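You operate a simulated robot arm through the tools that you are given. There is no shell and no other tool. Be economical: measure what you need, move in short steps, check, and stop when the job is done.

You are at the controls of a simulated robot arm. One attempt, no reset.

TASK
Dry the wet yellow block in the dryer, then switch it off.
Fine: stand it on a pad and turn it under the hood, where it stays.

The check looks at the end state, three seconds after you hand in, the way a careful person would. Anything else that was tipped, shoved, dropped, spilled or broken makes it a failure.

THE ROBOT
A 7-joint arm with a two-finger parallel gripper, fixed in place. Base frame: the origin is at the foot of the arm, x ahead of it, y to its left, z up; the work surface is at about z = 0.764. Readings come in m, degrees, newtons and seconds.
With the tool pointing down near the work surface it reaches from about 0.22 to 0.68 m from the base axis. Its first joint turns from -66.0 to 66.0 degrees. Payload 2.4 kg.
The TCP is the grasp point between the finger pads, 0.03 m short of the fingertips. In the tool frame z runs along the fingers and y along their closing line. Largest opening 0.094 m; finger width 0.028, thickness 0.01; the body of the gripper, 0.05 by 0.096 m, starts 0.055 m behind the TCP.
Orientation is that of the tool frame in the base frame, as [roll, pitch, yaw] about the fixed x, y, z axes, in that order (R = Rz(yaw) Ry(pitch) Rx(roll)). With the fingers straight down and closing along the base's y, the tool's x points along the base's -x, its y along +y and its z along -z.

THE INTERFACE
- The arm moves only by the tool drive_tool. Its argument "rows" is a list that holds one entry, the list of rows, each a list of 7 numbers: the shift along the tool's x, y, z in m, then the turn, a rotation vector about the tool's x, y, z in degrees, then the opening, from 0 (shut) to 1 (fully open). In form: [[[tx, ty, tz, ax, ay, az, hand], ...]]. A call has 1 to 8 rows; each row shifts and turns the commanded pose from where the row before left it, along the tool's axes as they then stand. A row lasts 0.2 s, in which the tool goes at most 0.05 m and 8.6 degrees; a call with a longer step from one row to the next is refused whole, and so is a gripper value outside its range. A pose out of reach is approached as far as the arm can. The call stops where the force on the tool passes 70 N (or 10 N more than at its start, if that is more) or the arm is blocked; 0.2 s more then pass. The fingers move at their own pace (about 0.153 m/s each) and stop on an object; they squeeze with about 36 N. The grip force told is the motor's: it shows also when the fingers shut on nothing. Time passes only in rows, and 0.2 s behind the last, so rows that do not move let the fingers close. The reply holds the time, the measured pose of the TCP, the force on the tool along the base axes, the opening and the grip force, in the units named above and with some noise, with the torque about the TCP (base axes, N m) and any sound that the robot's microphone picked up, and new pictures: "show" is both (left out), scene, wrist or none.
- Cameras (640 x 400 px; columns grow to the right, rows downward): "scene" is fixed at [0.0291, 0.4633, 1.452]; the picture's right is [-0.84, -0.54, 0.00], its down [-0.27, 0.42, -0.87] and it looks along [0.46, -0.73, -0.50] (base axes); focal length 332 px, centre (320, 200). "wrist" rides on the gripper at [0.076, 0.014, -0.102] in the tool frame; the picture's right is [-0.18, 0.98, 0.00], its down [-0.75, -0.14, -0.64] and it looks along [-0.63, -0.12, 0.77] (tool axes); focal length 243 px, centre (320, 200). There is no depth. A picture from a camera that has moved, and an enlarged one, comes with that camera's place and axes in the base frame and with its lens.
- zoom(camera, box): a new picture of the part [left, top, right, bottom] of that camera's present view, enlarged. It takes no simulated time.
- sign_off(): hands the job in; it is judged then, once.

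Go step by step. Nothing tells you positions but the pictures and the camera data: compare them with the known pose of the tool, close in by small moves and look again before you grip or let go. The budget is 120 turns and 200 pictures, counting those below and the enlarged ones. Unless the task says otherwise, let go and move clear before handing in, and close with one line.

The tools are called after "Request:" by a JSON object that holds its "api" and its "payload". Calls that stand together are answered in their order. drive_tool: Moves the arm, as the interface text tells. Its arguments: {"type":"object","properties":{"rows":{"type":"array"},"show":{"type":"string","enum":["both","scene","wrist","none"]}},"required":["rows"]} The other tools are called the same way: zoom (camera, box) takes an enlarged picture of a part of a camera's view; sign_off () hands the job in.

At the start:

```text
t: 0.0
eef_pos: [0.3395, -0.0226, 1.1859]
tool_rot: [180.0, 0.1, 179.9]
ft_force: [0.0, 1.2, -0.1]
wrist_torque: [0.0, -0.02, -0.02]
grip_width: 0.0937
grasp_force: 0.0
```

scene: 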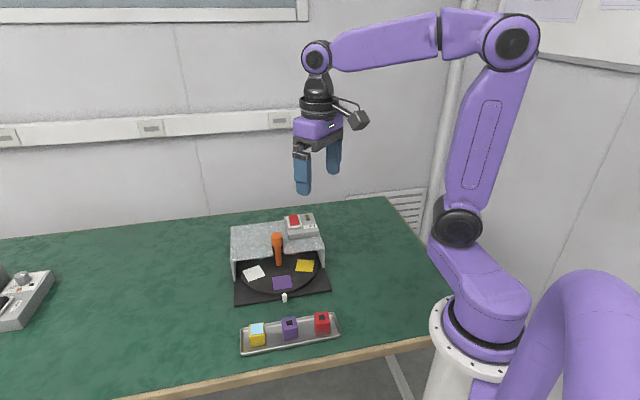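
wrist: 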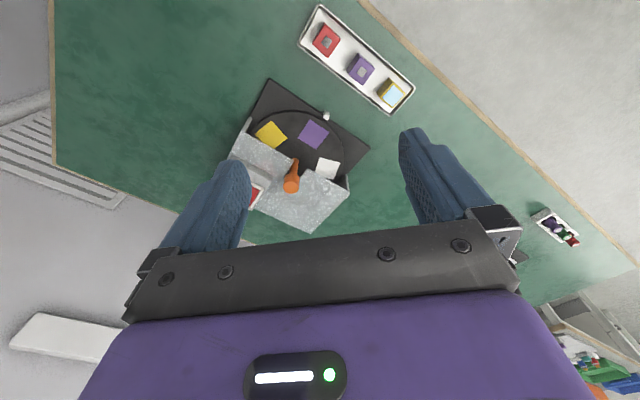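

I see a dryer with a hood, a turntable with three pads (white, purple, yellow), an orange handle, a switch box with a red button, and a tray with three blocks. I will look closer first.

Request:
{"api": "zoom", "payload": {"camera": "scene", "box": [210, 200, 360, 300]}}

Request:
{"api": "zoom", "payload": {"camera": "scene", "box": [220, 280, 360, 370]}}

Request:
{"api": "zoom", "payload": {"camera": "wrist", "box": [220, 60, 420, 240]}}

Request:
{"api": "zoom", "payload": {"camera": "scene", "box": [0, 240, 80, 340]}}

```text
4.00 times, centred on (285, 250) of scene
camera zoom: at [0.0291, 0.4633, 1.452], right [-0.84, -0.54, 0.0], down [-0.27, 0.42, -0.87], along [0.46, -0.73, -0.5], focal length 1328 px, centre (460, 0)
```

zoom: 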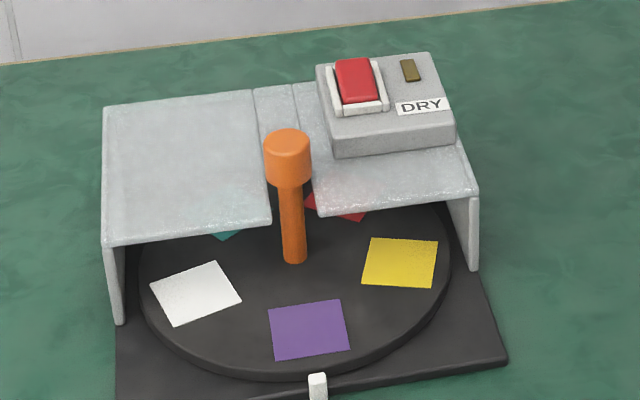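

```text
4.44 times, centred on (290, 325) of scene
camera zoom: at [0.0291, 0.4633, 1.452], right [-0.84, -0.54, 0.0], down [-0.27, 0.42, -0.87], along [0.46, -0.73, -0.5], focal length 1476 px, centre (453, -356)
```

zoom: 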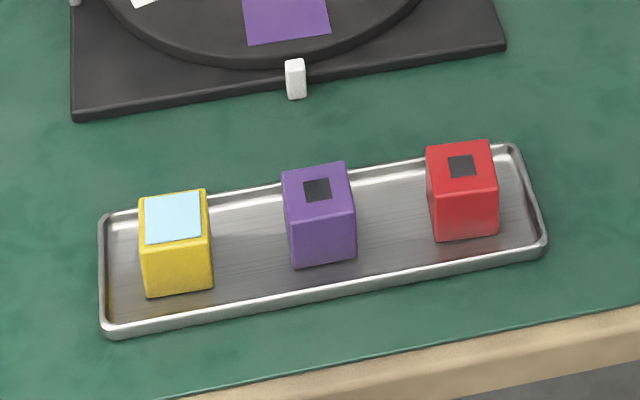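

```text
2.22 times, centred on (320, 150) of wrist
camera zoom: at [0.2627, -0.0103, 1.2889], right [0.18, 0.98, 0.0], down [0.75, -0.14, 0.64], along [0.63, -0.12, -0.77], focal length 539 px, centre (320, 311)
```

zoom: 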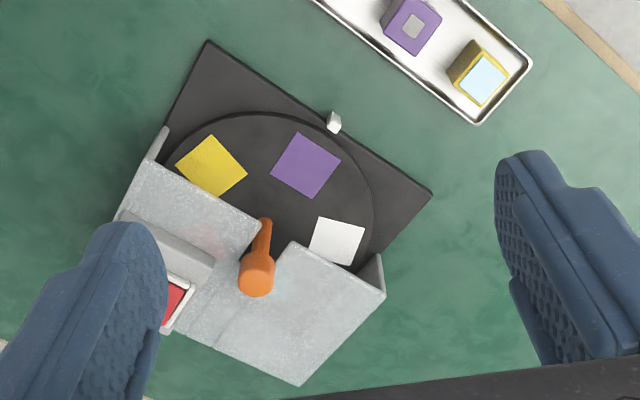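

```text
4.00 times, centred on (40, 290) of scene
camera zoom: at [0.0291, 0.4633, 1.452], right [-0.84, -0.54, 0.0], down [-0.27, 0.42, -0.87], along [0.46, -0.73, -0.5], focal length 1328 px, centre (1440, -160)
```

zoom: 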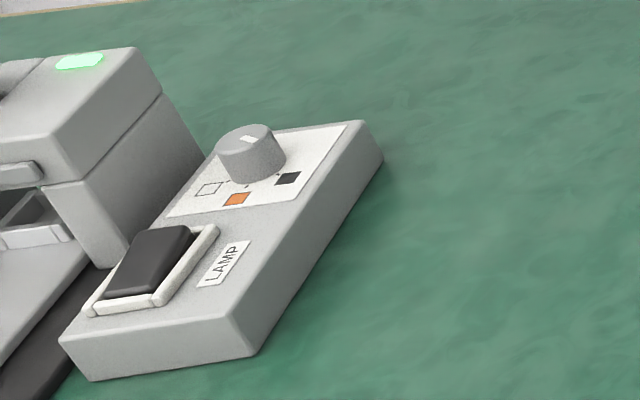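

The yellow block is near (0.42, 0.11), in a tray that runs at about 45° in x-y. The dryer's turntable centre and orange knob are near (0.54, -0.12), with the knob top at about z = 0.89. I move above the block and start turning the wrist 45°.

Request:
{"api": "drive_tool", "payload": {"rows": [[[-0.016, 0.025, 0.03, 0, 0, 0, 1], [-0.016, 0.025, 0.03, 0, 0, 0, 1], [-0.016, 0.025, 0.03, 0, 0, 0, 1], [-0.016, 0.025, 0.03, 0, 0, 0, 1], [-0.016, 0.025, 0.03, 0, 0, 0, 1], [0, 0, 0, 0, 0, 8.5, 1], [0, 0, 0, 0, 0, 8.5, 1], [0, 0, 0, 0, 0, 8.5, 1]]], "show": "none"}}

Request:
{"api": "drive_tool", "payload": {"rows": [[[0, 0, 0.02, 0, 0, 8.5, 1], [0, 0, 0.02, 0, 0, 8.5, 1], [0, 0, 0, 0, 0, 2.5, 1], [0, 0, 0, 0, 0, 0, 1]]]}}

```text
t: 1.8
eef_pos: [0.4196, 0.1004, 1.0353]
tool_rot: [-180.0, 0.0, 154.3]
ft_force: [-0.3, 1.2, 0.4]
wrist_torque: [0.01, 0.02, 0.0]
grip_width: 0.0941
grasp_force: 0.0
```

```text
t: 2.8
eef_pos: [0.4186, 0.1011, 0.9963]
tool_rot: [180.0, 0.0, 135.0]
ft_force: [0.2, -0.4, -0.6]
wrist_torque: [-0.01, 0.0, 0.01]
grip_width: 0.094
grasp_force: 0.0
camera wrist: at [0.3758, 0.1639, 1.0993], right [0.83, 0.56, 0.0], down [0.43, -0.63, 0.64], along [0.36, -0.53, -0.77], focal length 243 px, centre (320, 200)
```

scene: 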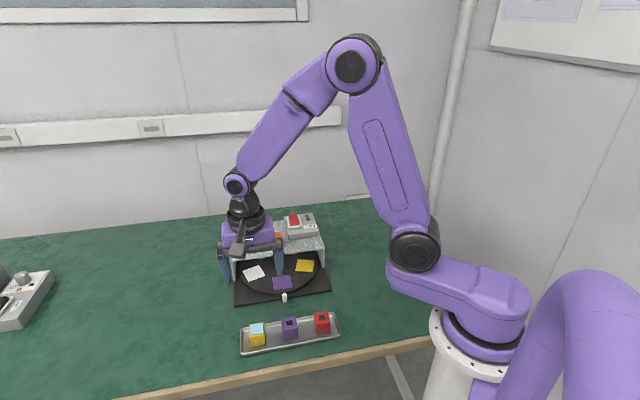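
wrist: 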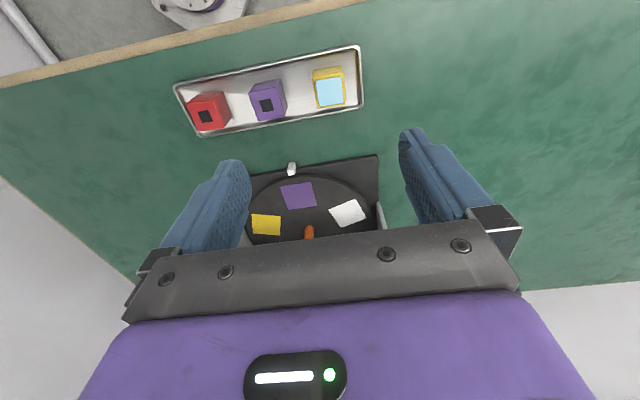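

I want a precise fix from the wrist view on the block and the dryer.

Request:
{"api": "zoom", "payload": {"camera": "wrist", "box": [270, 40, 390, 140]}}

Request:
{"api": "zoom", "payload": {"camera": "wrist", "box": [230, 140, 400, 246]}}

```text
4.00 times, centred on (330, 90) of wrist
camera zoom: at [0.3758, 0.1639, 1.0993], right [0.83, 0.56, 0.0], down [0.43, -0.63, 0.64], along [0.36, -0.53, -0.77], focal length 970 px, centre (280, 640)
```

zoom: 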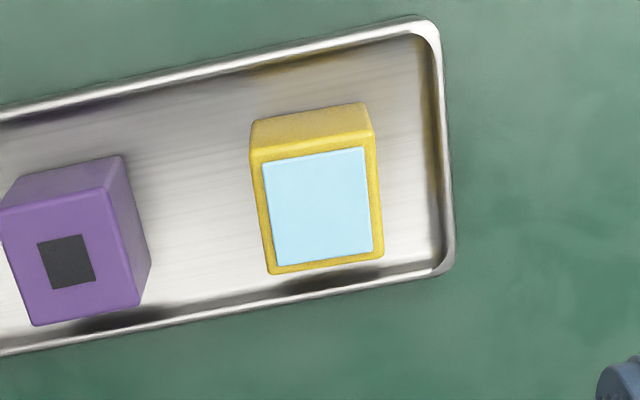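

```text
3.76 times, centred on (315, 193) of wrist
camera zoom: at [0.3758, 0.1639, 1.0993], right [0.83, 0.56, 0.0], down [0.43, -0.63, 0.64], along [0.36, -0.53, -0.77], focal length 913 px, centre (339, 226)
```

zoom: 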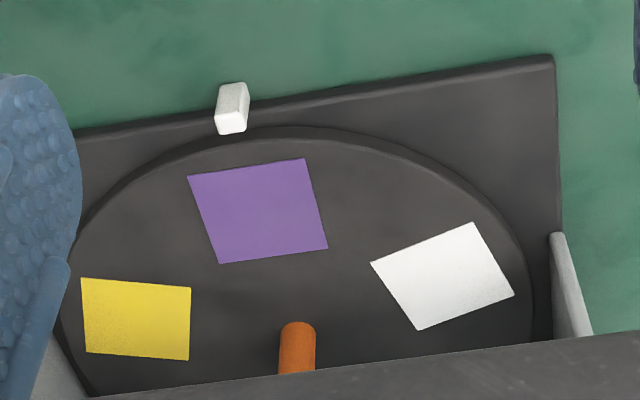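

The block's top centre comes out near (0.432, 0.101), with faces at about 43–45°. I go down partway and check again.

Request:
{"api": "drive_tool", "payload": {"rows": [[[-0.009, 0.009, 0.03, 0, 0, 0, 0.8], [0, 0, 0.04, 0, 0, 0, 0.8], [0, 0, 0.04, 0, 0, 0, 0.8], [0, 0, 0, 0, 0, 0, 0.8]]]}}

```text
t: 3.8
eef_pos: [0.4324, 0.1007, 0.8836]
tool_rot: [-180.0, 0.0, 135.0]
ft_force: [0.2, 0.3, 0.5]
wrist_torque: [0.02, 0.01, 0.03]
grip_width: 0.0751
grasp_force: 0.1
camera wrist: at [0.3897, 0.1632, 0.9879], right [0.83, 0.56, 0.0], down [0.43, -0.63, 0.64], along [0.36, -0.53, -0.77], focal length 243 px, centre (320, 200)
```

scene: 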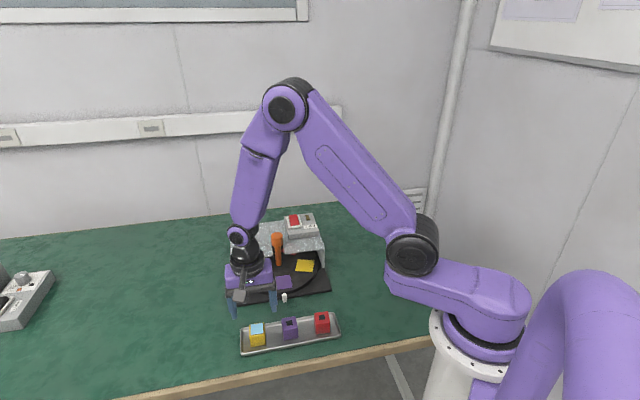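
wrist: 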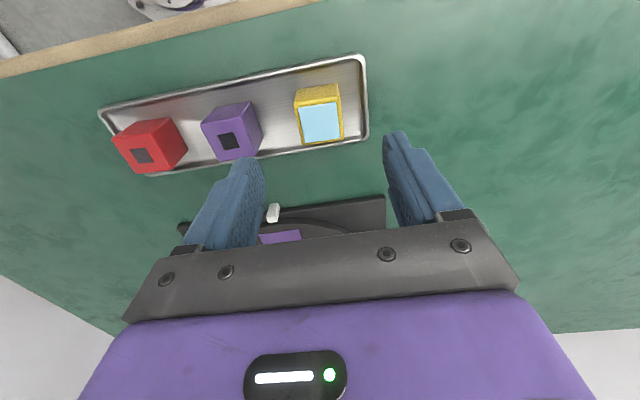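

The block lies directly below the TCP. I lower to about z = 0.812, keeping the tips above the tray rim, and close.

Request:
{"api": "drive_tool", "payload": {"rows": [[[0, 0, 0.03, 0, 0, 0, 0.62], [0, 0, 0.03, 0, 0, 0, 0.62], [0, 0, 0.011, 0, 0, 0, 0.62], [0, 0, 0, 0, 0, 0, 0.62]]]}}

Request:
{"api": "zoom", "payload": {"camera": "scene", "box": [200, 260, 360, 360]}}

```text
t: 4.8
eef_pos: [0.4333, 0.1012, 0.8149]
tool_rot: [-180.0, 0.0, 135.0]
ft_force: [-0.2, -0.7, 0.2]
wrist_torque: [-0.01, -0.02, -0.02]
grip_width: 0.0584
grasp_force: 0.1
camera wrist: at [0.3891, 0.1649, 0.9184], right [0.83, 0.56, 0.0], down [0.43, -0.63, 0.64], along [0.36, -0.53, -0.77], focal length 243 px, centre (320, 200)
```

scene: 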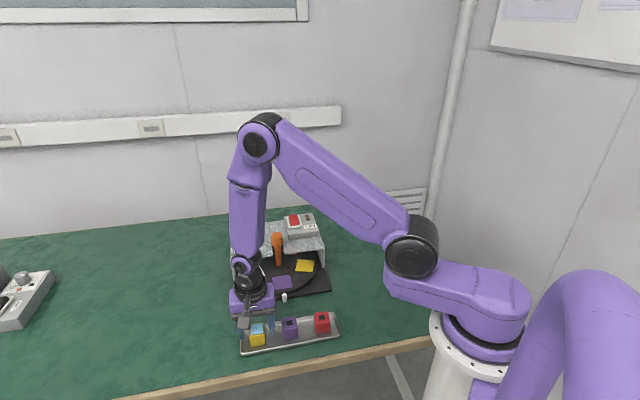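
wrist: 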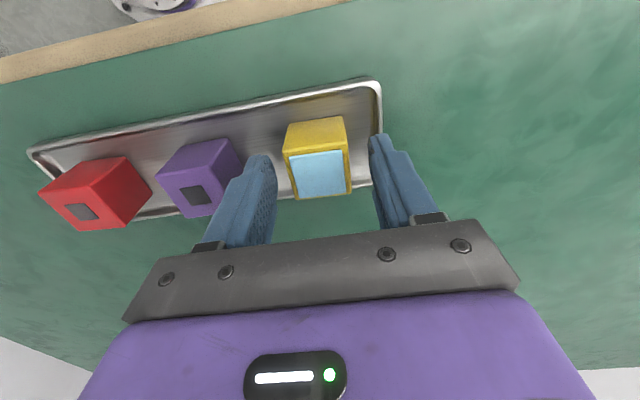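

```text
4.00 times, centred on (280, 310) of scene
camera zoom: at [0.0291, 0.4633, 1.452], right [-0.84, -0.54, 0.0], down [-0.27, 0.42, -0.87], along [0.46, -0.73, -0.5], focal length 1328 px, centre (480, -240)
```

zoom: 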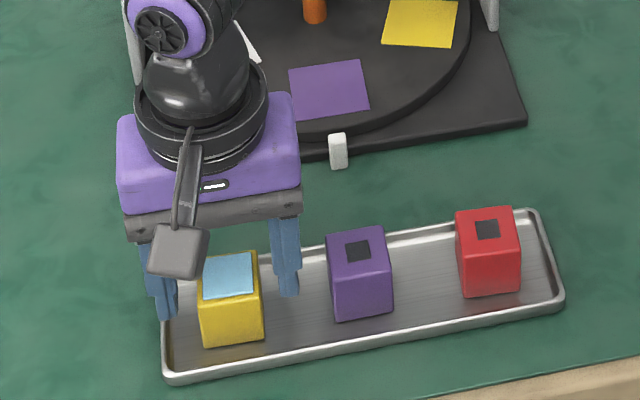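

The alignment checks out in both views. I close the gripper and then lift.

Request:
{"api": "drive_tool", "payload": {"rows": [[[0, 0, 0, 0, 0, 0, 0.0], [0, 0, 0, 0, 0, 0, 0], [0, 0, 0, 0, 0, 0, 0]]], "show": "wrist"}}

```text
t: 5.6
eef_pos: [0.433, 0.1017, 0.8158]
tool_rot: [180.0, 0.0, 134.9]
ft_force: [0.7, 0.6, 0.3]
wrist_torque: [-0.04, 0.0, 0.01]
grip_width: 0.0354
grasp_force: 35.9
camera wrist: at [0.3889, 0.1648, 0.9185], right [0.83, 0.56, 0.0], down [0.43, -0.63, 0.64], along [0.36, -0.53, -0.77], focal length 243 px, centre (320, 200)
```

wrist: 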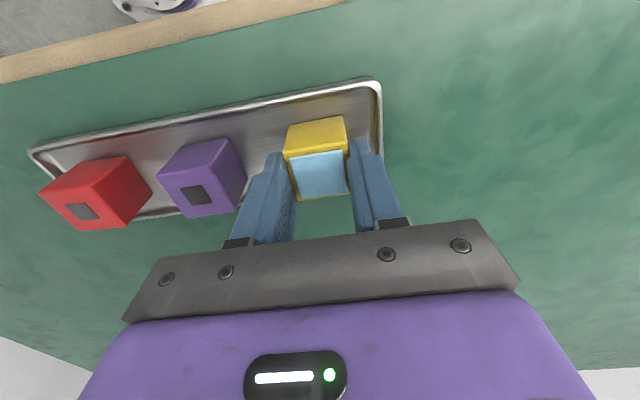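

The block is gripped (width 35 mm). I lift and carry it over the front (purple) pad, at about (0.488, -0.065).

Request:
{"api": "drive_tool", "payload": {"rows": [[[0, 0, -0.03, 0, 0, 0, 0], [0, 0, -0.03, 0, 0, 0, 0], [0, 0, -0.03, 0, 0, 0, 0], [-0.0391, -0.0197, 0, 0, 0, 0, 0], [-0.0391, -0.0197, 0, 0, 0, 0, 0], [-0.0391, -0.0197, 0, 0, 0, 0, 0], [-0.0391, -0.0197, 0, 0, 0, 0, 0], [0, 0, 0, 0, 0, 0, 0]]]}}

Request:
{"api": "zoom", "payload": {"camera": "scene", "box": [210, 200, 360, 300]}}

```text
t: 7.4
eef_pos: [0.4864, -0.0637, 0.9061]
tool_rot: [-180.0, 0.1, 135.1]
ft_force: [-0.3, -0.6, -0.8]
wrist_torque: [-0.04, 0.03, 0.0]
grip_width: 0.035
grasp_force: 36.2
camera wrist: at [0.4434, -0.0014, 1.0094], right [0.82, 0.57, 0.0], down [0.43, -0.63, 0.64], along [0.36, -0.53, -0.77], focal length 243 px, centre (320, 200)
```

scene: 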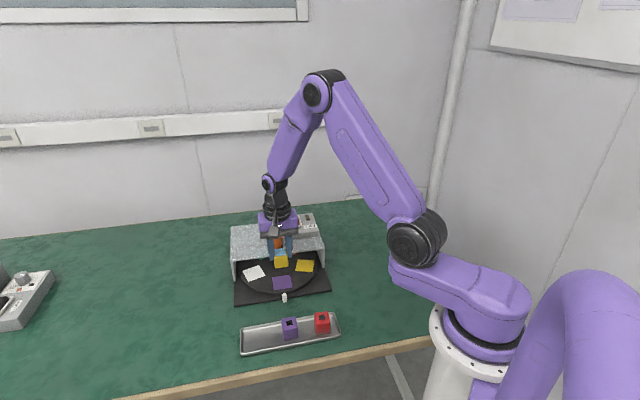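
wrist: 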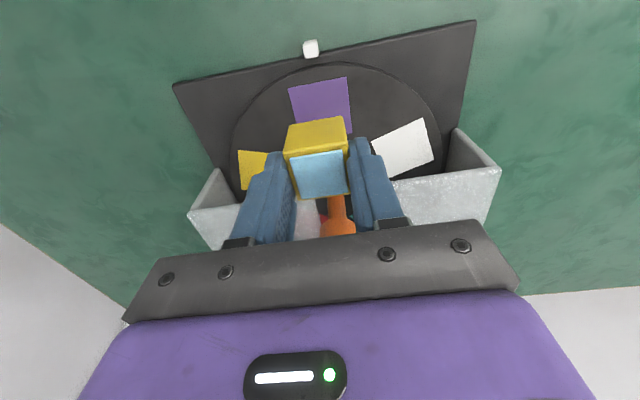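

```text
4.00 times, centred on (285, 250) of scene
camera zoom: at [0.0292, 0.4633, 1.452], right [-0.84, -0.54, 0.0], down [-0.27, 0.42, -0.87], along [0.46, -0.73, -0.5], focal length 1328 px, centre (460, 0)
```

zoom: 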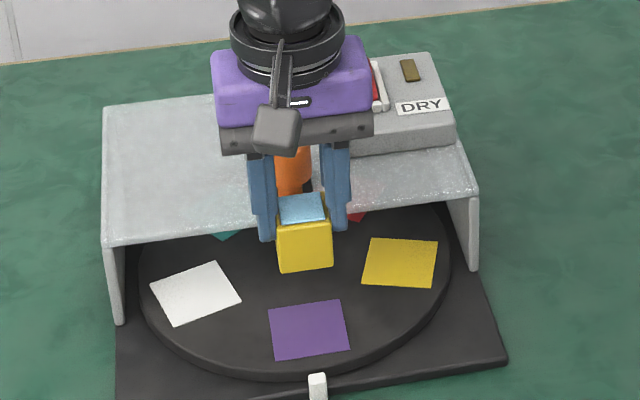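

The pad centre comes out at about (0.490, -0.066) and is aligned with the block. I shift slightly and go down.

Request:
{"api": "drive_tool", "payload": {"rows": [[[-0.0042, 0.0007, 0.025, 0, 0, 0, 0], [0, 0, 0.025, 0, 0, 0, 0], [0, 0, 0.01, 0, 0, 0, 0], [0, 0, 0, 0, 0, 0, 0]]]}}

Request:
{"api": "zoom", "payload": {"camera": "scene", "box": [210, 200, 360, 300]}}

```text
t: 8.4
eef_pos: [0.4921, -0.0658, 0.8451]
tool_rot: [-179.9, -0.1, 135.0]
ft_force: [-0.2, -0.2, -0.9]
wrist_torque: [-0.02, 0.02, 0.0]
grip_width: 0.035
grasp_force: 35.8
camera wrist: at [0.4483, -0.0032, 0.9481], right [0.83, 0.56, 0.0], down [0.43, -0.63, 0.64], along [0.36, -0.53, -0.77], focal length 243 px, centre (320, 200)
```

scene: 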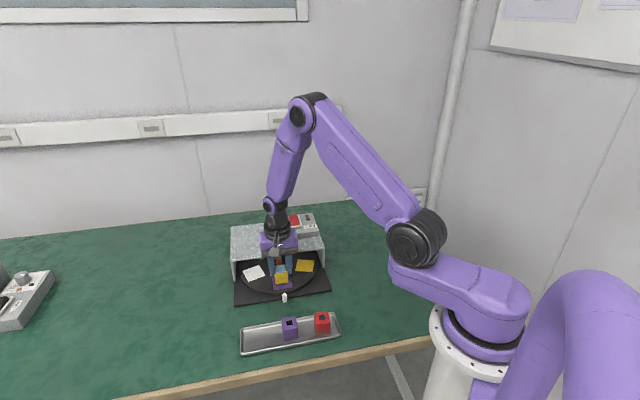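
wrist: 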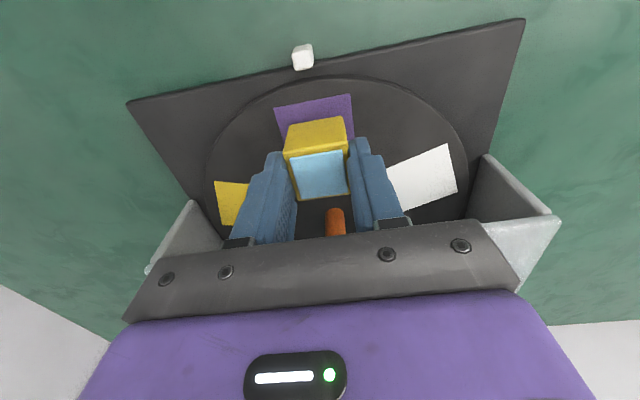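

```text
4.00 times, centred on (285, 250) of scene
camera zoom: at [0.0291, 0.4633, 1.452], right [-0.84, -0.54, 0.0], down [-0.27, 0.42, -0.87], along [0.46, -0.73, -0.5], focal length 1328 px, centre (460, 0)
```

zoom: 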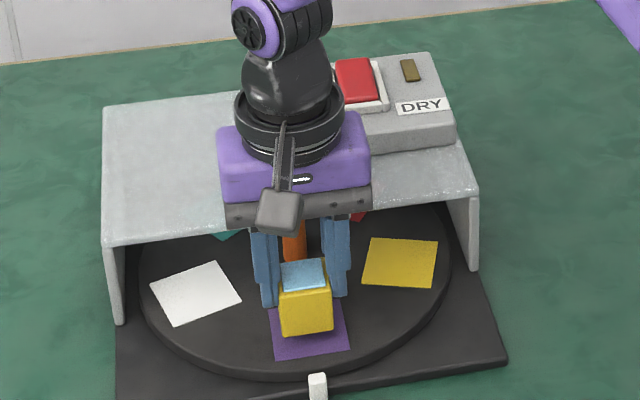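

I lower in small steps to find contact.

Request:
{"api": "drive_tool", "payload": {"rows": [[[0, 0, 0.004, 0, 0, 0, 0], [0, 0, 0.004, 0, 0, 0, 0], [0, 0, 0.003, 0, 0, 0, 0], [0, 0, 0, 0, 0, 0, 0]]], "show": "wrist"}}

Request:
{"api": "zoom", "payload": {"camera": "scene", "box": [255, 250, 315, 300]}}

```text
t: 9.4
eef_pos: [0.4905, -0.0673, 0.833]
tool_rot: [180.0, 0.0, 135.0]
ft_force: [0.1, -0.4, -0.8]
wrist_torque: [0.0, 0.01, 0.02]
grip_width: 0.035
grasp_force: 36.2
camera wrist: at [0.4468, -0.0037, 0.9367], right [0.83, 0.56, 0.0], down [0.43, -0.63, 0.64], along [0.36, -0.53, -0.77], focal length 243 px, centre (320, 200)
```

wrist: 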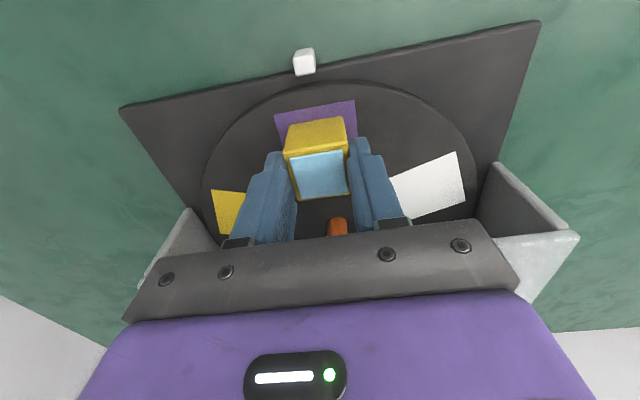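

```text
8.00 times, centred on (285, 275) of scene
camera zoom: at [0.0291, 0.4633, 1.452], right [-0.84, -0.54, 0.0], down [-0.27, 0.42, -0.87], along [0.46, -0.73, -0.5], focal length 2656 px, centre (600, -400)
```

zoom: 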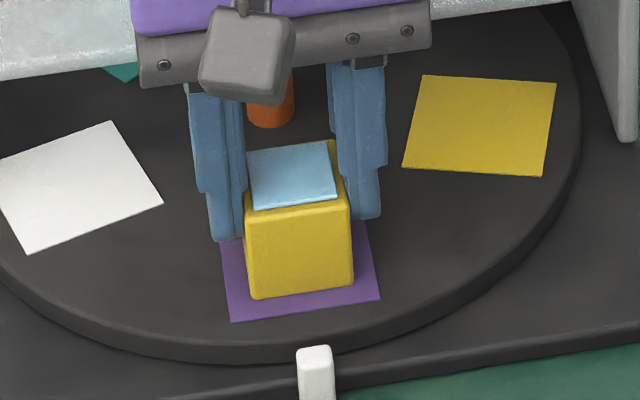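

Request:
{"api": "drive_tool", "payload": {"rows": [[[0, 0, 0.003, 0, 0, 0, 0], [0, 0, 0.002, 0, 0, 0, 0], [0, 0, 0, 0, 0, 0, 0]]], "show": "none"}}

Request:
{"api": "zoom", "payload": {"camera": "scene", "box": [255, 250, 315, 300]}}

```text
t: 10.2
eef_pos: [0.4922, -0.0666, 0.8291]
tool_rot: [179.9, 0.2, 135.0]
ft_force: [-0.7, 0.1, 31.1]
wrist_torque: [-0.06, 0.07, -0.01]
grip_width: 0.0351
grasp_force: 36.2
```

```text
8.00 times, centred on (285, 275) of scene
camera zoom: at [0.0286, 0.4634, 1.452], right [-0.84, -0.54, 0.0], down [-0.27, 0.42, -0.87], along [0.46, -0.73, -0.5], focal length 2656 px, centre (600, -400)
```

zoom: 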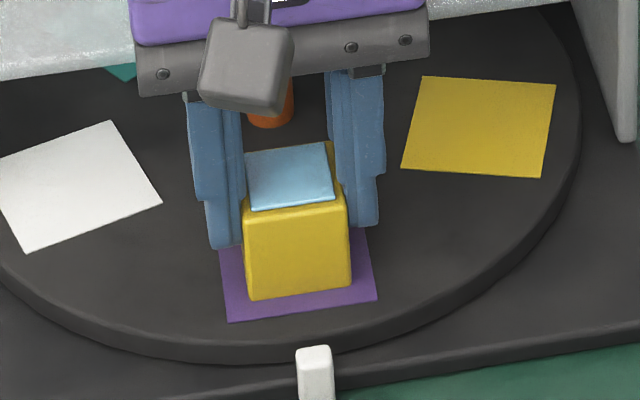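

Contact: the block stands on the pad. I ease off, open partway and lift straight up.

Request:
{"api": "drive_tool", "payload": {"rows": [[[0, 0, -0.001, 0, 0, 0, 0], [0, 0, 0, 0, 0, 0, 0.6], [0, 0, 0, 0, 0, 0, 0.6], [0, 0, -0.02, 0, 0, 0, 0.6], [0, 0, -0.04, 0, 0, 0, 0.6], [0, 0, -0.05, 0, 0, 0, 0.6], [0.02, 0, -0.04, 0, 0, 0, 0.6], [0.04, 0, -0.02, 0, 0, 0, 0.6]]]}}

Request:
{"api": "zoom", "payload": {"camera": "wrist", "box": [220, 100, 420, 225]}}

Request:
{"api": "zoom", "payload": {"camera": "scene", "box": [210, 200, 360, 300]}}

```text
t: 12.0
eef_pos: [0.4428, -0.0171, 0.9989]
tool_rot: [179.9, 0.1, 134.8]
ft_force: [0.0, 0.1, -0.3]
wrist_torque: [0.01, -0.04, -0.03]
grip_width: 0.0564
grasp_force: 0.0
camera wrist: at [0.3988, 0.0453, 1.1023], right [0.83, 0.56, 0.0], down [0.43, -0.63, 0.64], along [0.36, -0.53, -0.77], focal length 243 px, centre (320, 200)
```

scene: 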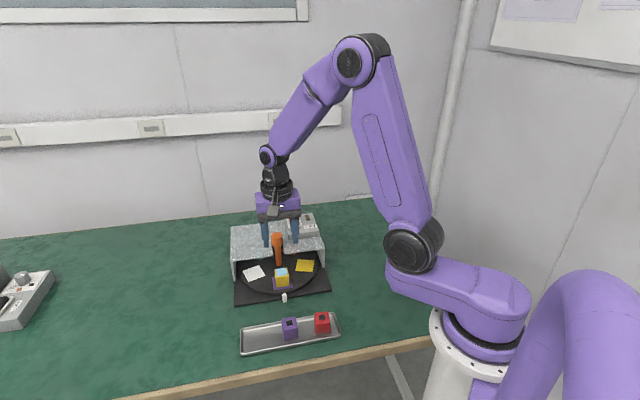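
wrist: 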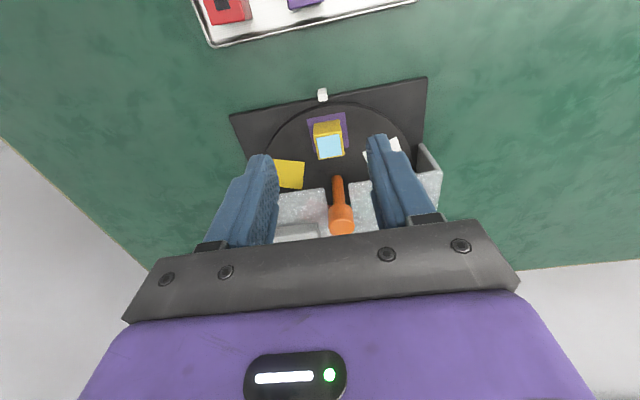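

```text
3.20 times, centred on (320, 162) of wrist
camera zoom: at [0.3988, 0.0453, 1.1023], right [0.83, 0.56, 0.0], down [0.43, -0.63, 0.64], along [0.36, -0.53, -0.77], focal length 776 px, centre (320, 320)
```

zoom: 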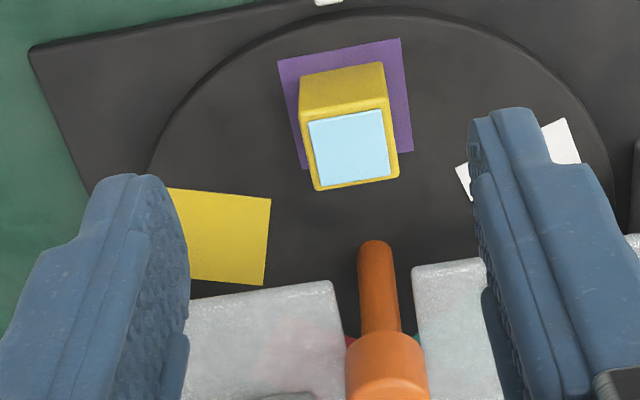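

```text
4.00 times, centred on (285, 250) of scene
camera zoom: at [0.0292, 0.4633, 1.452], right [-0.84, -0.54, 0.0], down [-0.27, 0.42, -0.87], along [0.46, -0.73, -0.5], focal length 1328 px, centre (460, 0)
```

zoom: 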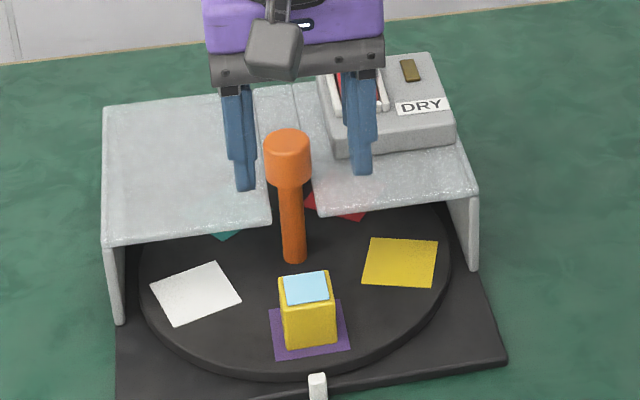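

The block stands on the purple pad. Next comes the orange knob (axis about (0.539, -0.117), top at about z 0.893). I move above it and pre-turn the wrist so there is room to twist.

Request:
{"api": "drive_tool", "payload": {"rows": [[[-0.046, -0.0008, 0.0, 0, 0, 0, 0.5], [-0.046, -0.0008, 0.0, 0, 0, 0, 0.5], [-0.046, -0.0008, 0.0, 0, 0, 0, 0.5], [0, 0, 0, 0, 0, 8.5, 0.5], [0, 0, 0, 0, 0, 8.5, 0.5], [0, 0, 0, 0, 0, 8.5, 0.5], [0, 0, 0, 0, 0, 8.5, 0.5], [0, 0, 0, 0, 0, 8.5, 0.5]]]}}

Request:
{"api": "zoom", "payload": {"camera": "scene", "box": [210, 180, 360, 280]}}

```text
t: 13.8
eef_pos: [0.5448, -0.1241, 0.9996]
tool_rot: [-180.0, 0.0, 92.3]
ft_force: [-0.1, 0.0, 0.0]
wrist_torque: [0.0, 0.01, -0.01]
grip_width: 0.0469
grasp_force: 0.1
camera wrist: at [0.5547, -0.0486, 1.1025], right [0.99, -0.14, 0.0], down [-0.11, -0.76, 0.64], along [-0.09, -0.64, -0.77], focal length 243 px, centre (320, 200)
```

scene: 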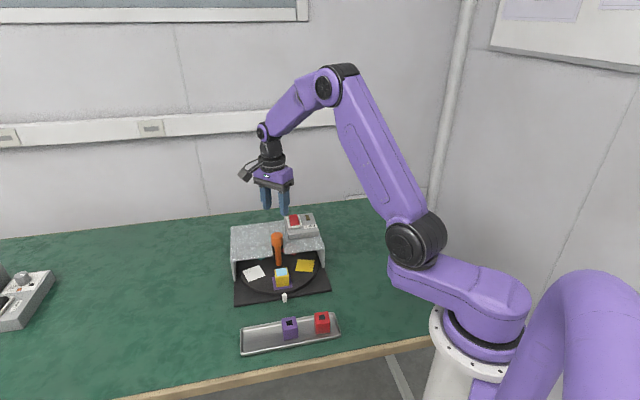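
wrist: 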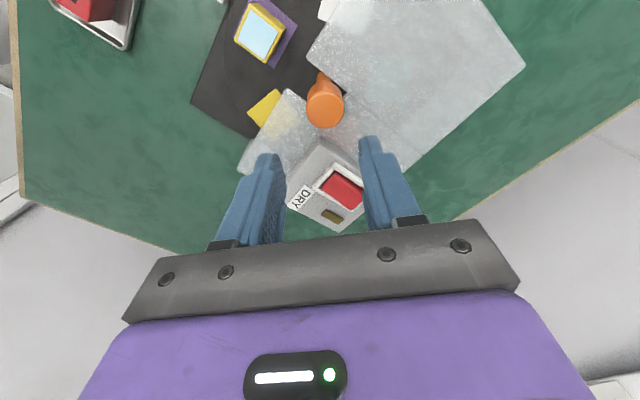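

```text
4.00 times, centred on (285, 230) of scene
camera zoom: at [0.0291, 0.4633, 1.452], right [-0.84, -0.54, 0.0], down [-0.27, 0.42, -0.87], along [0.46, -0.73, -0.5], focal length 1328 px, centre (460, 80)
```

zoom: 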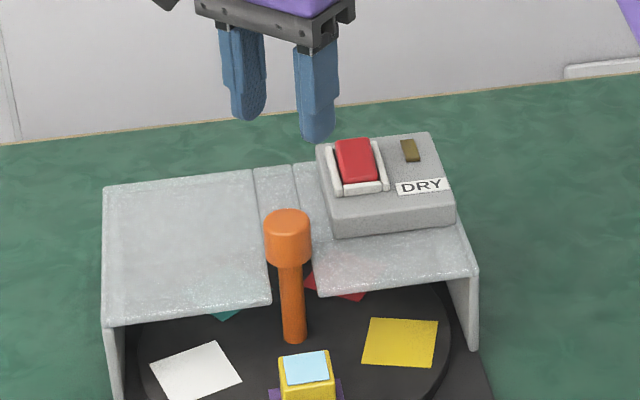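

Request:
{"api": "zoom", "payload": {"camera": "wrist", "box": [220, 50, 420, 240]}}

Request:
{"api": "zoom", "payload": {"camera": "scene", "box": [265, 200, 335, 250]}}

```text
2.11 times, centred on (320, 145) of wrist
camera zoom: at [0.5547, -0.0486, 1.1025], right [0.99, -0.14, 0.0], down [-0.11, -0.76, 0.64], along [-0.09, -0.64, -0.77], focal length 511 px, centre (320, 316)
```

zoom: 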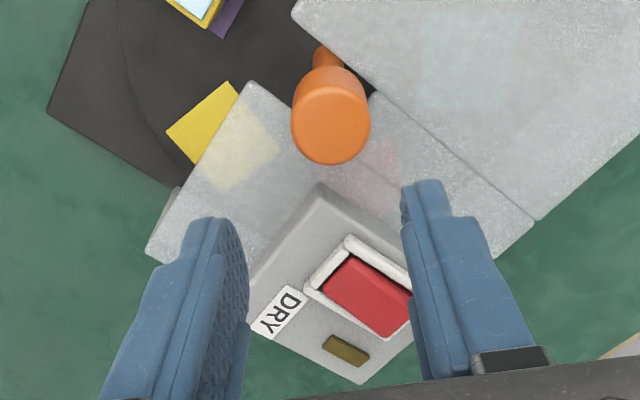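

```text
8.00 times, centred on (300, 225) of scene
camera zoom: at [0.0291, 0.4633, 1.452], right [-0.84, -0.54, 0.0], down [-0.27, 0.42, -0.87], along [0.46, -0.73, -0.5], focal length 2656 px, centre (480, 0)
```

zoom: 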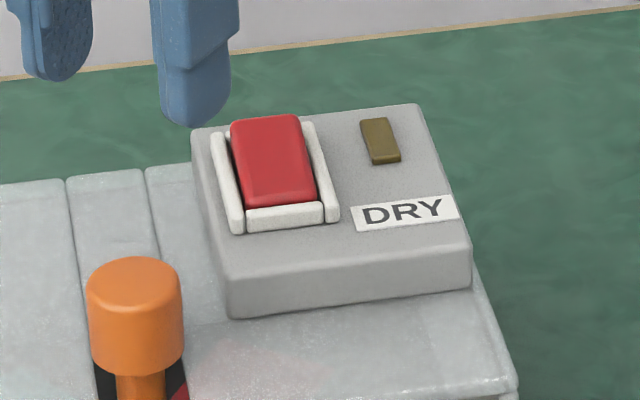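

The knob triangulates to (0.548, -0.127), top z ≈ 0.881, diameter about 34 mm. The hood top is about 0.842 and the switch box top about 0.861. I will grip the knob with the tips at about 0.864, and descend first to just above it.

Request:
{"api": "drive_tool", "payload": {"rows": [[[-0.0025, 0.003, 0.03, 0, 0, 2.3, 0.58], [0, 0, 0.03, 0, 0, 0, 0.58], [0, 0, 0.016, 0, 0, 0, 0.58], [0, 0, 0, 0, 0, 0, 0.58]]]}}

Request:
{"api": "zoom", "payload": {"camera": "wrist", "box": [220, 90, 420, 230]}}

Request:
{"api": "zoom", "payload": {"camera": "scene", "box": [240, 200, 340, 270]}}

```text
t: 14.8
eef_pos: [0.5463, -0.1263, 0.9214]
tool_rot: [179.9, 0.0, 90.2]
ft_force: [-0.2, -0.2, 0.0]
wrist_torque: [-0.01, -0.02, 0.02]
grip_width: 0.0544
grasp_force: 0.0
camera wrist: at [0.5608, -0.0516, 1.0243], right [0.98, -0.18, 0.0], down [-0.14, -0.75, 0.64], along [-0.12, -0.63, -0.77], focal length 243 px, centre (320, 200)
```

scene: 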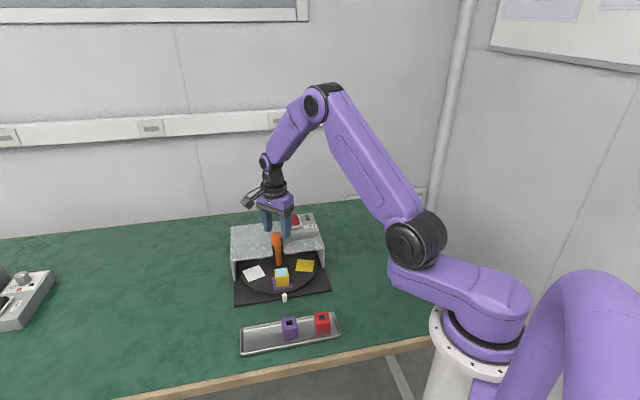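
wrist: 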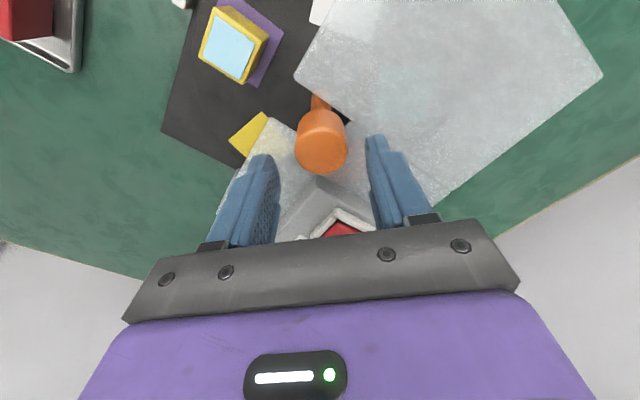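

```text
2.86 times, centred on (320, 160) of wrist
camera zoom: at [0.5608, -0.0516, 1.0243], right [0.98, -0.18, 0.0], down [-0.14, -0.75, 0.64], along [-0.12, -0.63, -0.77], focal length 693 px, centre (320, 314)
```

zoom: 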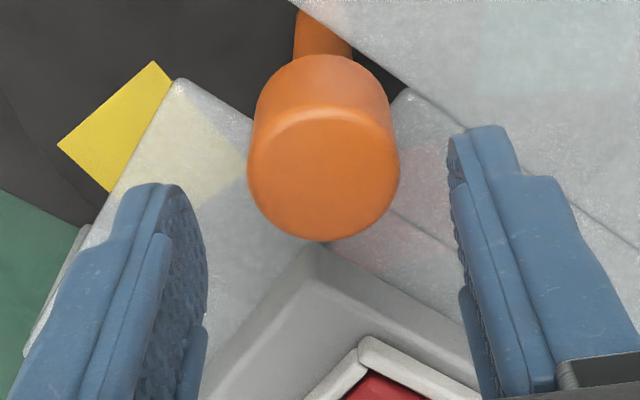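

```text
5.71 times, centred on (290, 235) of scene
camera zoom: at [0.0291, 0.4633, 1.452], right [-0.84, -0.54, 0.0], down [-0.27, 0.42, -0.87], along [0.46, -0.73, -0.5], focal length 1897 px, centre (491, 0)
```

zoom: 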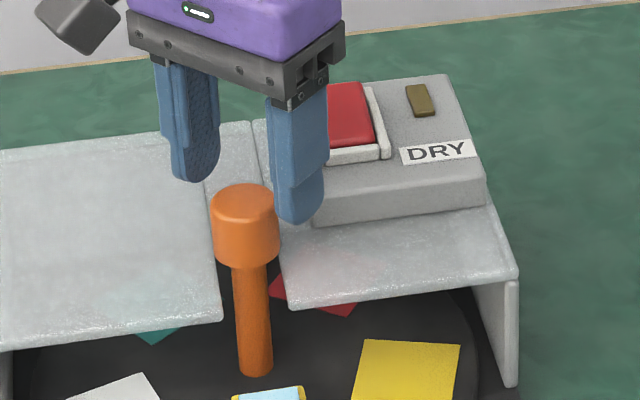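

The knob is centred under the gripper. I lower to z ≈ 0.893 and grip.

Request:
{"api": "drive_tool", "payload": {"rows": [[[-0.001, 0.0005, 0.014, 0, 0, 0, 0.58], [0, 0, 0.0135, 0, 0, 0, 0.58], [0, 0, 0, 0, 0, 0, 0.2], [0, 0, 0, 0, 0, 0, 0.2], [0, 0, 0, 0, 0, 0, 0.2]]]}}

Request:
{"api": "zoom", "payload": {"camera": "scene", "box": [240, 200, 340, 270]}}

```text
t: 16.0
eef_pos: [0.5467, -0.1276, 0.8952]
tool_rot: [179.9, 0.0, 90.1]
ft_force: [5.9, -0.2, -5.5]
wrist_torque: [-0.02, -0.15, -0.04]
grip_width: 0.0336
grasp_force: 45.5
camera wrist: at [0.5618, -0.0529, 0.9987], right [0.98, -0.18, 0.0], down [-0.14, -0.75, 0.64], along [-0.12, -0.63, -0.77], focal length 243 px, centre (320, 200)
```

scene: 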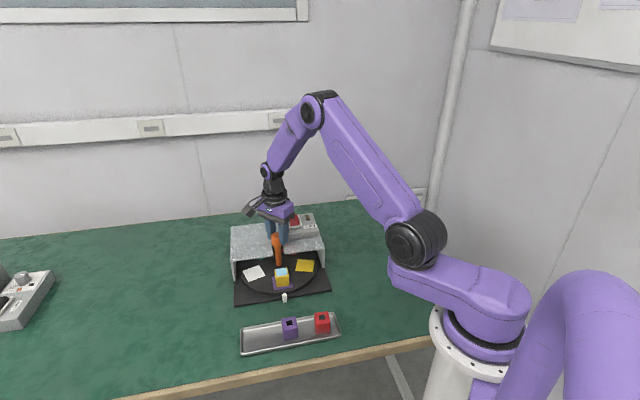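
wrist: 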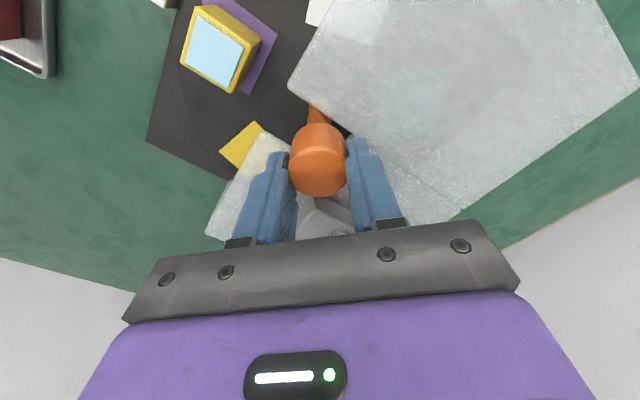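

```text
5.71 times, centred on (290, 235) of scene
camera zoom: at [0.0294, 0.4633, 1.452], right [-0.84, -0.54, 0.0], down [-0.27, 0.42, -0.87], along [0.46, -0.73, -0.5], focal length 1897 px, centre (491, 0)
```

zoom: 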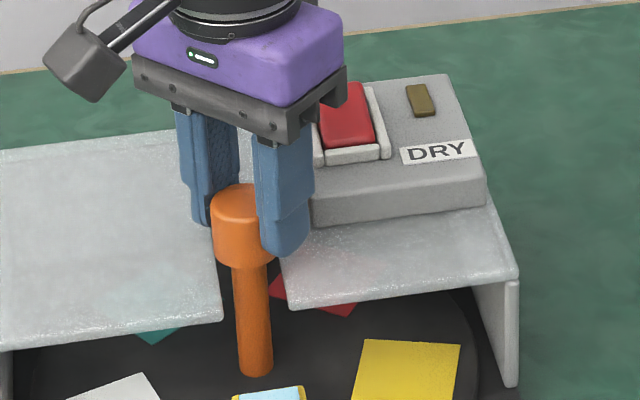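

The knob is gripped. A small test twist follows.

Request:
{"api": "drive_tool", "payload": {"rows": [[[0, 0, 0, 0, 0, -4, 0.2], [0, 0, 0, 0, 0, -6, 0.2], [0, 0, 0, 0, 0, -6, 0.2], [0, 0, 0, 0, 0, -4, 0.2], [0, 0, 0, 0, 0, 0, 0.2]]], "show": "scene"}}

Request:
{"api": "zoom", "payload": {"camera": "scene", "box": [220, 200, 340, 300]}}

```text
t: 17.2
eef_pos: [0.5503, -0.1281, 0.8963]
tool_rot: [179.7, 0.2, 110.3]
ft_force: [28.3, -2.0, -26.2]
wrist_torque: [0.07, 0.23, -0.07]
grip_width: 0.0337
grasp_force: 44.9
```

scene: 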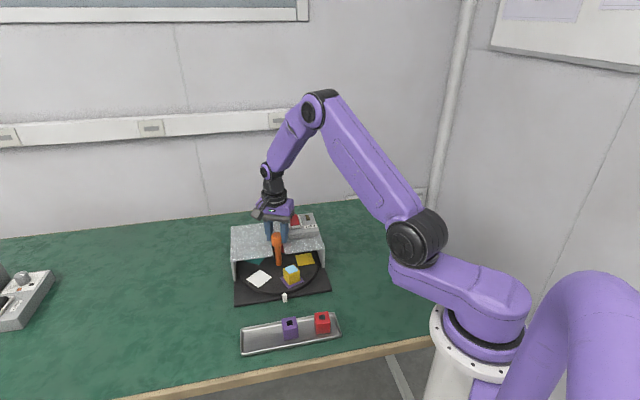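

```text
4.00 times, centred on (280, 250) of scene
camera zoom: at [0.0303, 0.4631, 1.4521], right [-0.84, -0.54, 0.0], down [-0.27, 0.42, -0.87], along [0.46, -0.73, -0.5], focal length 1328 px, centre (480, 0)
```

zoom: 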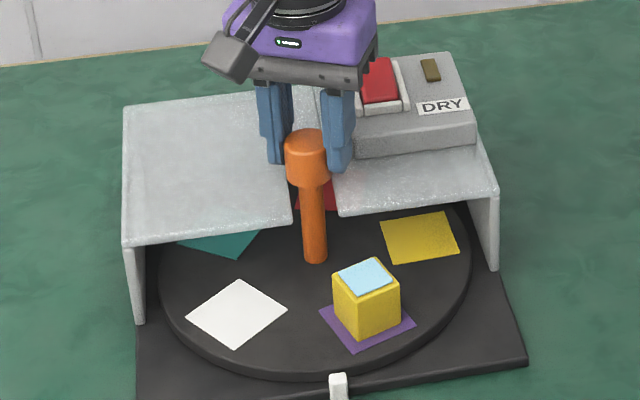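

It turns with the block riding along. Side force is building up, so I recentre the command a few mm in the direction of the push.

Request:
{"api": "drive_tool", "payload": {"rows": [[[-0.001, 0.0028, 0.001, 0, 0, 0, 0.2], [0, 0, 0, 0, 0, 0, 0.2]]], "show": "wrist"}}

```text
t: 17.8
eef_pos: [0.5488, -0.1281, 0.8959]
tool_rot: [-179.8, -0.1, 110.2]
ft_force: [1.2, 4.1, -1.2]
wrist_torque: [-0.41, -0.57, 0.03]
grip_width: 0.0337
grasp_force: 45.3
camera wrist: at [0.5368, -0.0525, 0.9988], right [0.99, 0.17, 0.0], down [0.13, -0.76, 0.64], along [0.11, -0.63, -0.77], focal length 243 px, centre (320, 200)
```

wrist: 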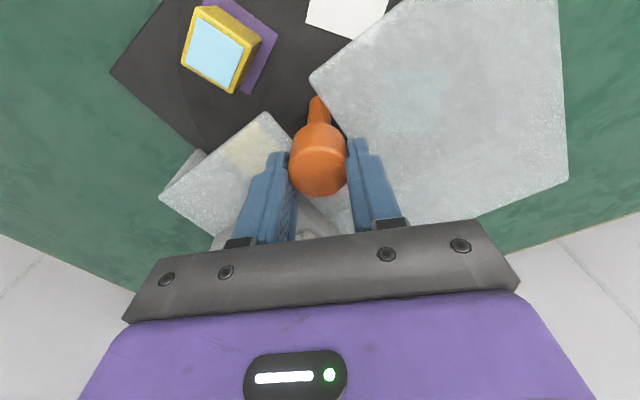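

Relieved. I continue turning.

Request:
{"api": "drive_tool", "payload": {"rows": [[[0, 0, 0, 0, 0, -5, 0.2], [0, 0, 0, 0, 0, -7, 0.2], [0, 0, 0, 0, 0, -7, 0.2], [0, 0, 0, 0, 0, -7, 0.2], [0, 0, 0, 0, 0, -7, 0.2], [0, 0, 0, 0, 0, -5, 0.2], [0, 0, 0, 0, 0, 0, 0.2]]], "show": "scene"}}

```text
t: 19.4
eef_pos: [0.5515, -0.1253, 0.8962]
tool_rot: [179.9, 0.0, 148.5]
ft_force: [13.1, 16.1, 0.3]
wrist_torque: [0.35, -0.25, -0.08]
grip_width: 0.0335
grasp_force: 44.8
```

scene: 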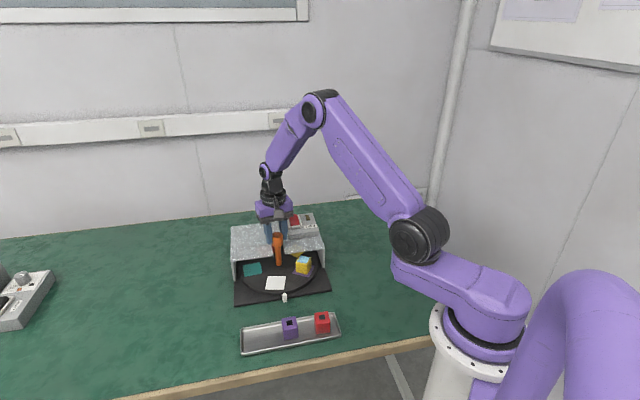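

Request:
{"api": "drive_tool", "payload": {"rows": [[[0, 0.0022, 0, 0, 0, -5, 0.2], [0, 0, 0, 0, 0, -7, 0.2], [0, 0, 0, 0, 0, -7, 0.2], [0, 0, 0, 0, 0, -7, 0.2], [0, 0, 0, 0, 0, -7, 0.2], [0, 0, 0, 0, 0, -5, 0.2], [0, 0, 0, 0, 0, 0, 0.2]]], "show": "scene"}}

Request:
{"api": "zoom", "payload": {"camera": "scene", "box": [220, 200, 340, 300]}}

```text
t: 21.0
eef_pos: [0.5529, -0.1234, 0.8949]
tool_rot: [-180.0, 0.1, -173.6]
ft_force: [12.8, 16.9, 23.5]
wrist_torque: [0.62, 0.53, -0.06]
grip_width: 0.0335
grasp_force: 45.0
```

scene: 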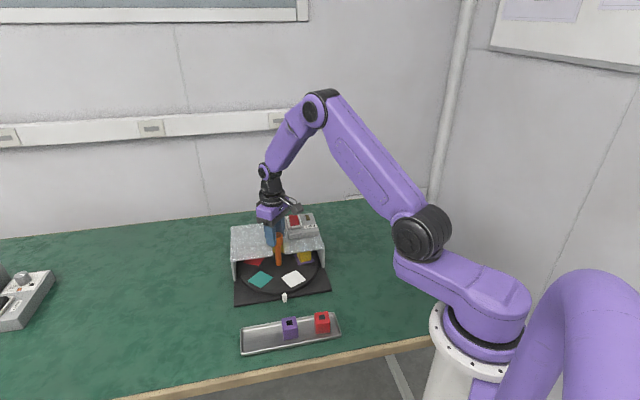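

```text
4.00 times, centred on (280, 250) of scene
camera zoom: at [0.0291, 0.4638, 1.4519], right [-0.84, -0.54, 0.0], down [-0.27, 0.42, -0.87], along [0.46, -0.73, -0.5], focal length 1328 px, centre (480, 0)
```

zoom: 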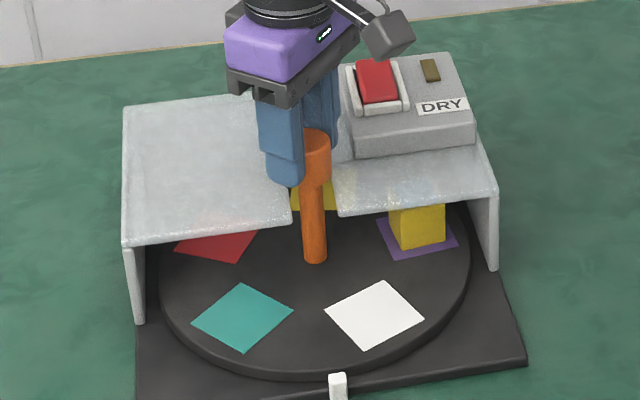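

The block is starting under the hood. I continue with small recentring.

Request:
{"api": "drive_tool", "payload": {"rows": [[[-0.0015, 0.0018, -0.001, 0, 0, -5, 0.2], [0, 0, 0, 0, 0, -7, 0.2], [0, 0, 0, 0, 0, -7, 0.2], [0, 0, 0, 0, 0, -7, 0.2], [0, 0, 0, 0, 0, -7, 0.2], [0, 0, 0, 0, 0, -5, 0.2], [0, 0, 0, 0, 0, 0, 0.2]]], "show": "scene"}}

Request:
{"api": "zoom", "payload": {"camera": "scene", "box": [220, 200, 340, 300]}}

```text
t: 22.6
eef_pos: [0.5502, -0.1209, 0.8953]
tool_rot: [179.6, -0.1, -135.6]
ft_force: [-4.0, 24.6, 5.9]
wrist_torque: [0.26, -0.36, -0.11]
grip_width: 0.0338
grasp_force: 45.3
```

scene: 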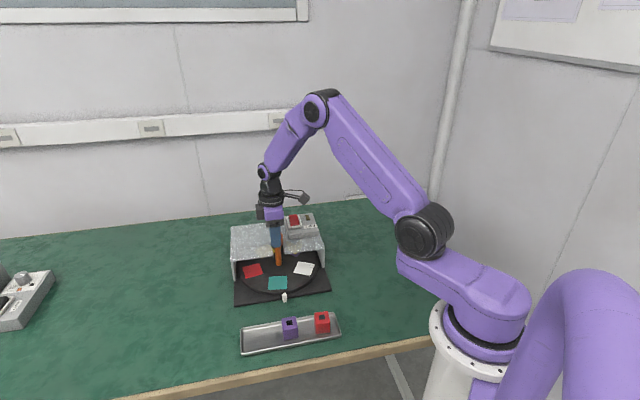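

```text
4.00 times, centred on (280, 250) of scene
camera zoom: at [0.0289, 0.4639, 1.4518], right [-0.84, -0.54, 0.0], down [-0.27, 0.42, -0.87], along [0.46, -0.73, -0.5], focal length 1328 px, centre (480, 0)
```

zoom: 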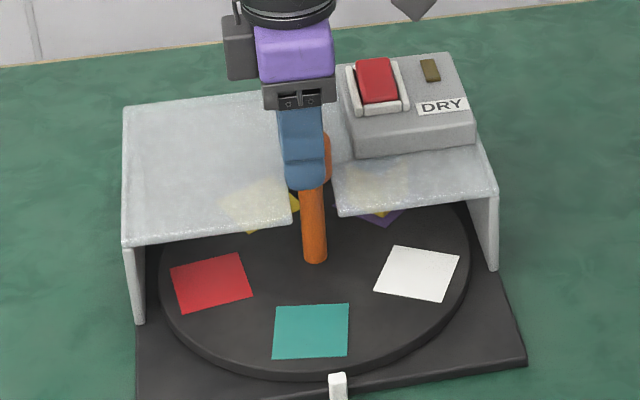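

Request:
{"api": "drive_tool", "payload": {"rows": [[[-0.0007, 0.0014, 0, 0, 0, -5, 0.2], [-0.0007, 0.0014, 0, 0, 0, -7, 0.2], [0, 0, 0, 0, 0, -7, 0.2], [0, 0, 0, 0, 0, -7, 0.2], [0, 0, 0, 0, 0, -7, 0.2], [0, 0, 0, 0, 0, -7, 0.2], [0, 0, 0, 0, 0, -4, 0.2], [0, 0, 0, 0, 0, 0, 0.2]]]}}

Request:
{"api": "zoom", "payload": {"camera": "scene", "box": [220, 200, 340, 300]}}

```text
t: 24.4
eef_pos: [0.5479, -0.1197, 0.896]
tool_rot: [179.4, 0.1, -91.7]
ft_force: [-24.1, 20.5, 8.7]
wrist_torque: [0.46, -0.45, -0.08]
grip_width: 0.0334
grasp_force: 45.1
camera wrist: at [0.5325, -0.1968, 0.9986], right [-0.98, 0.21, 0.01], down [0.17, 0.75, 0.64], along [0.13, 0.63, -0.77], focal length 243 px, centre (320, 200)
```

scene: 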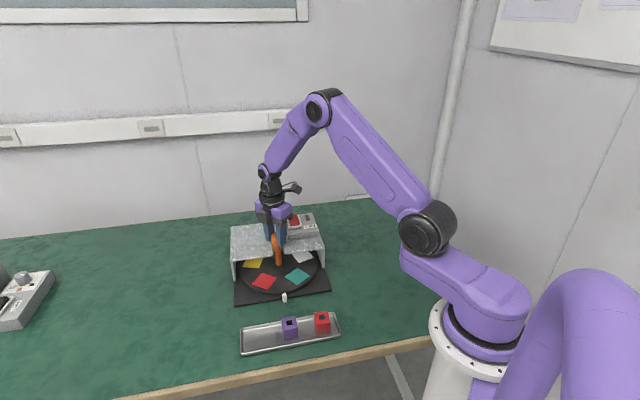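
wrist: 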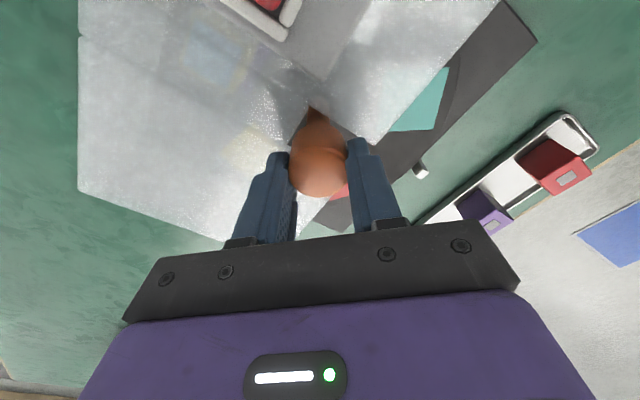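

```text
4.00 times, centred on (280, 250) of scene
camera zoom: at [0.0283, 0.4638, 1.4519], right [-0.84, -0.54, 0.0], down [-0.27, 0.42, -0.87], along [0.46, -0.73, -0.5], focal length 1328 px, centre (480, 0)
```

zoom: 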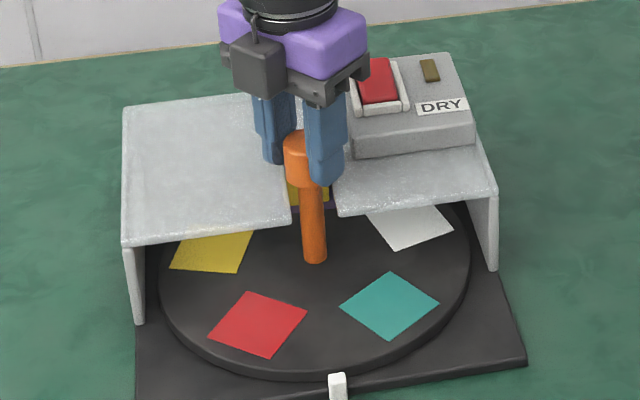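

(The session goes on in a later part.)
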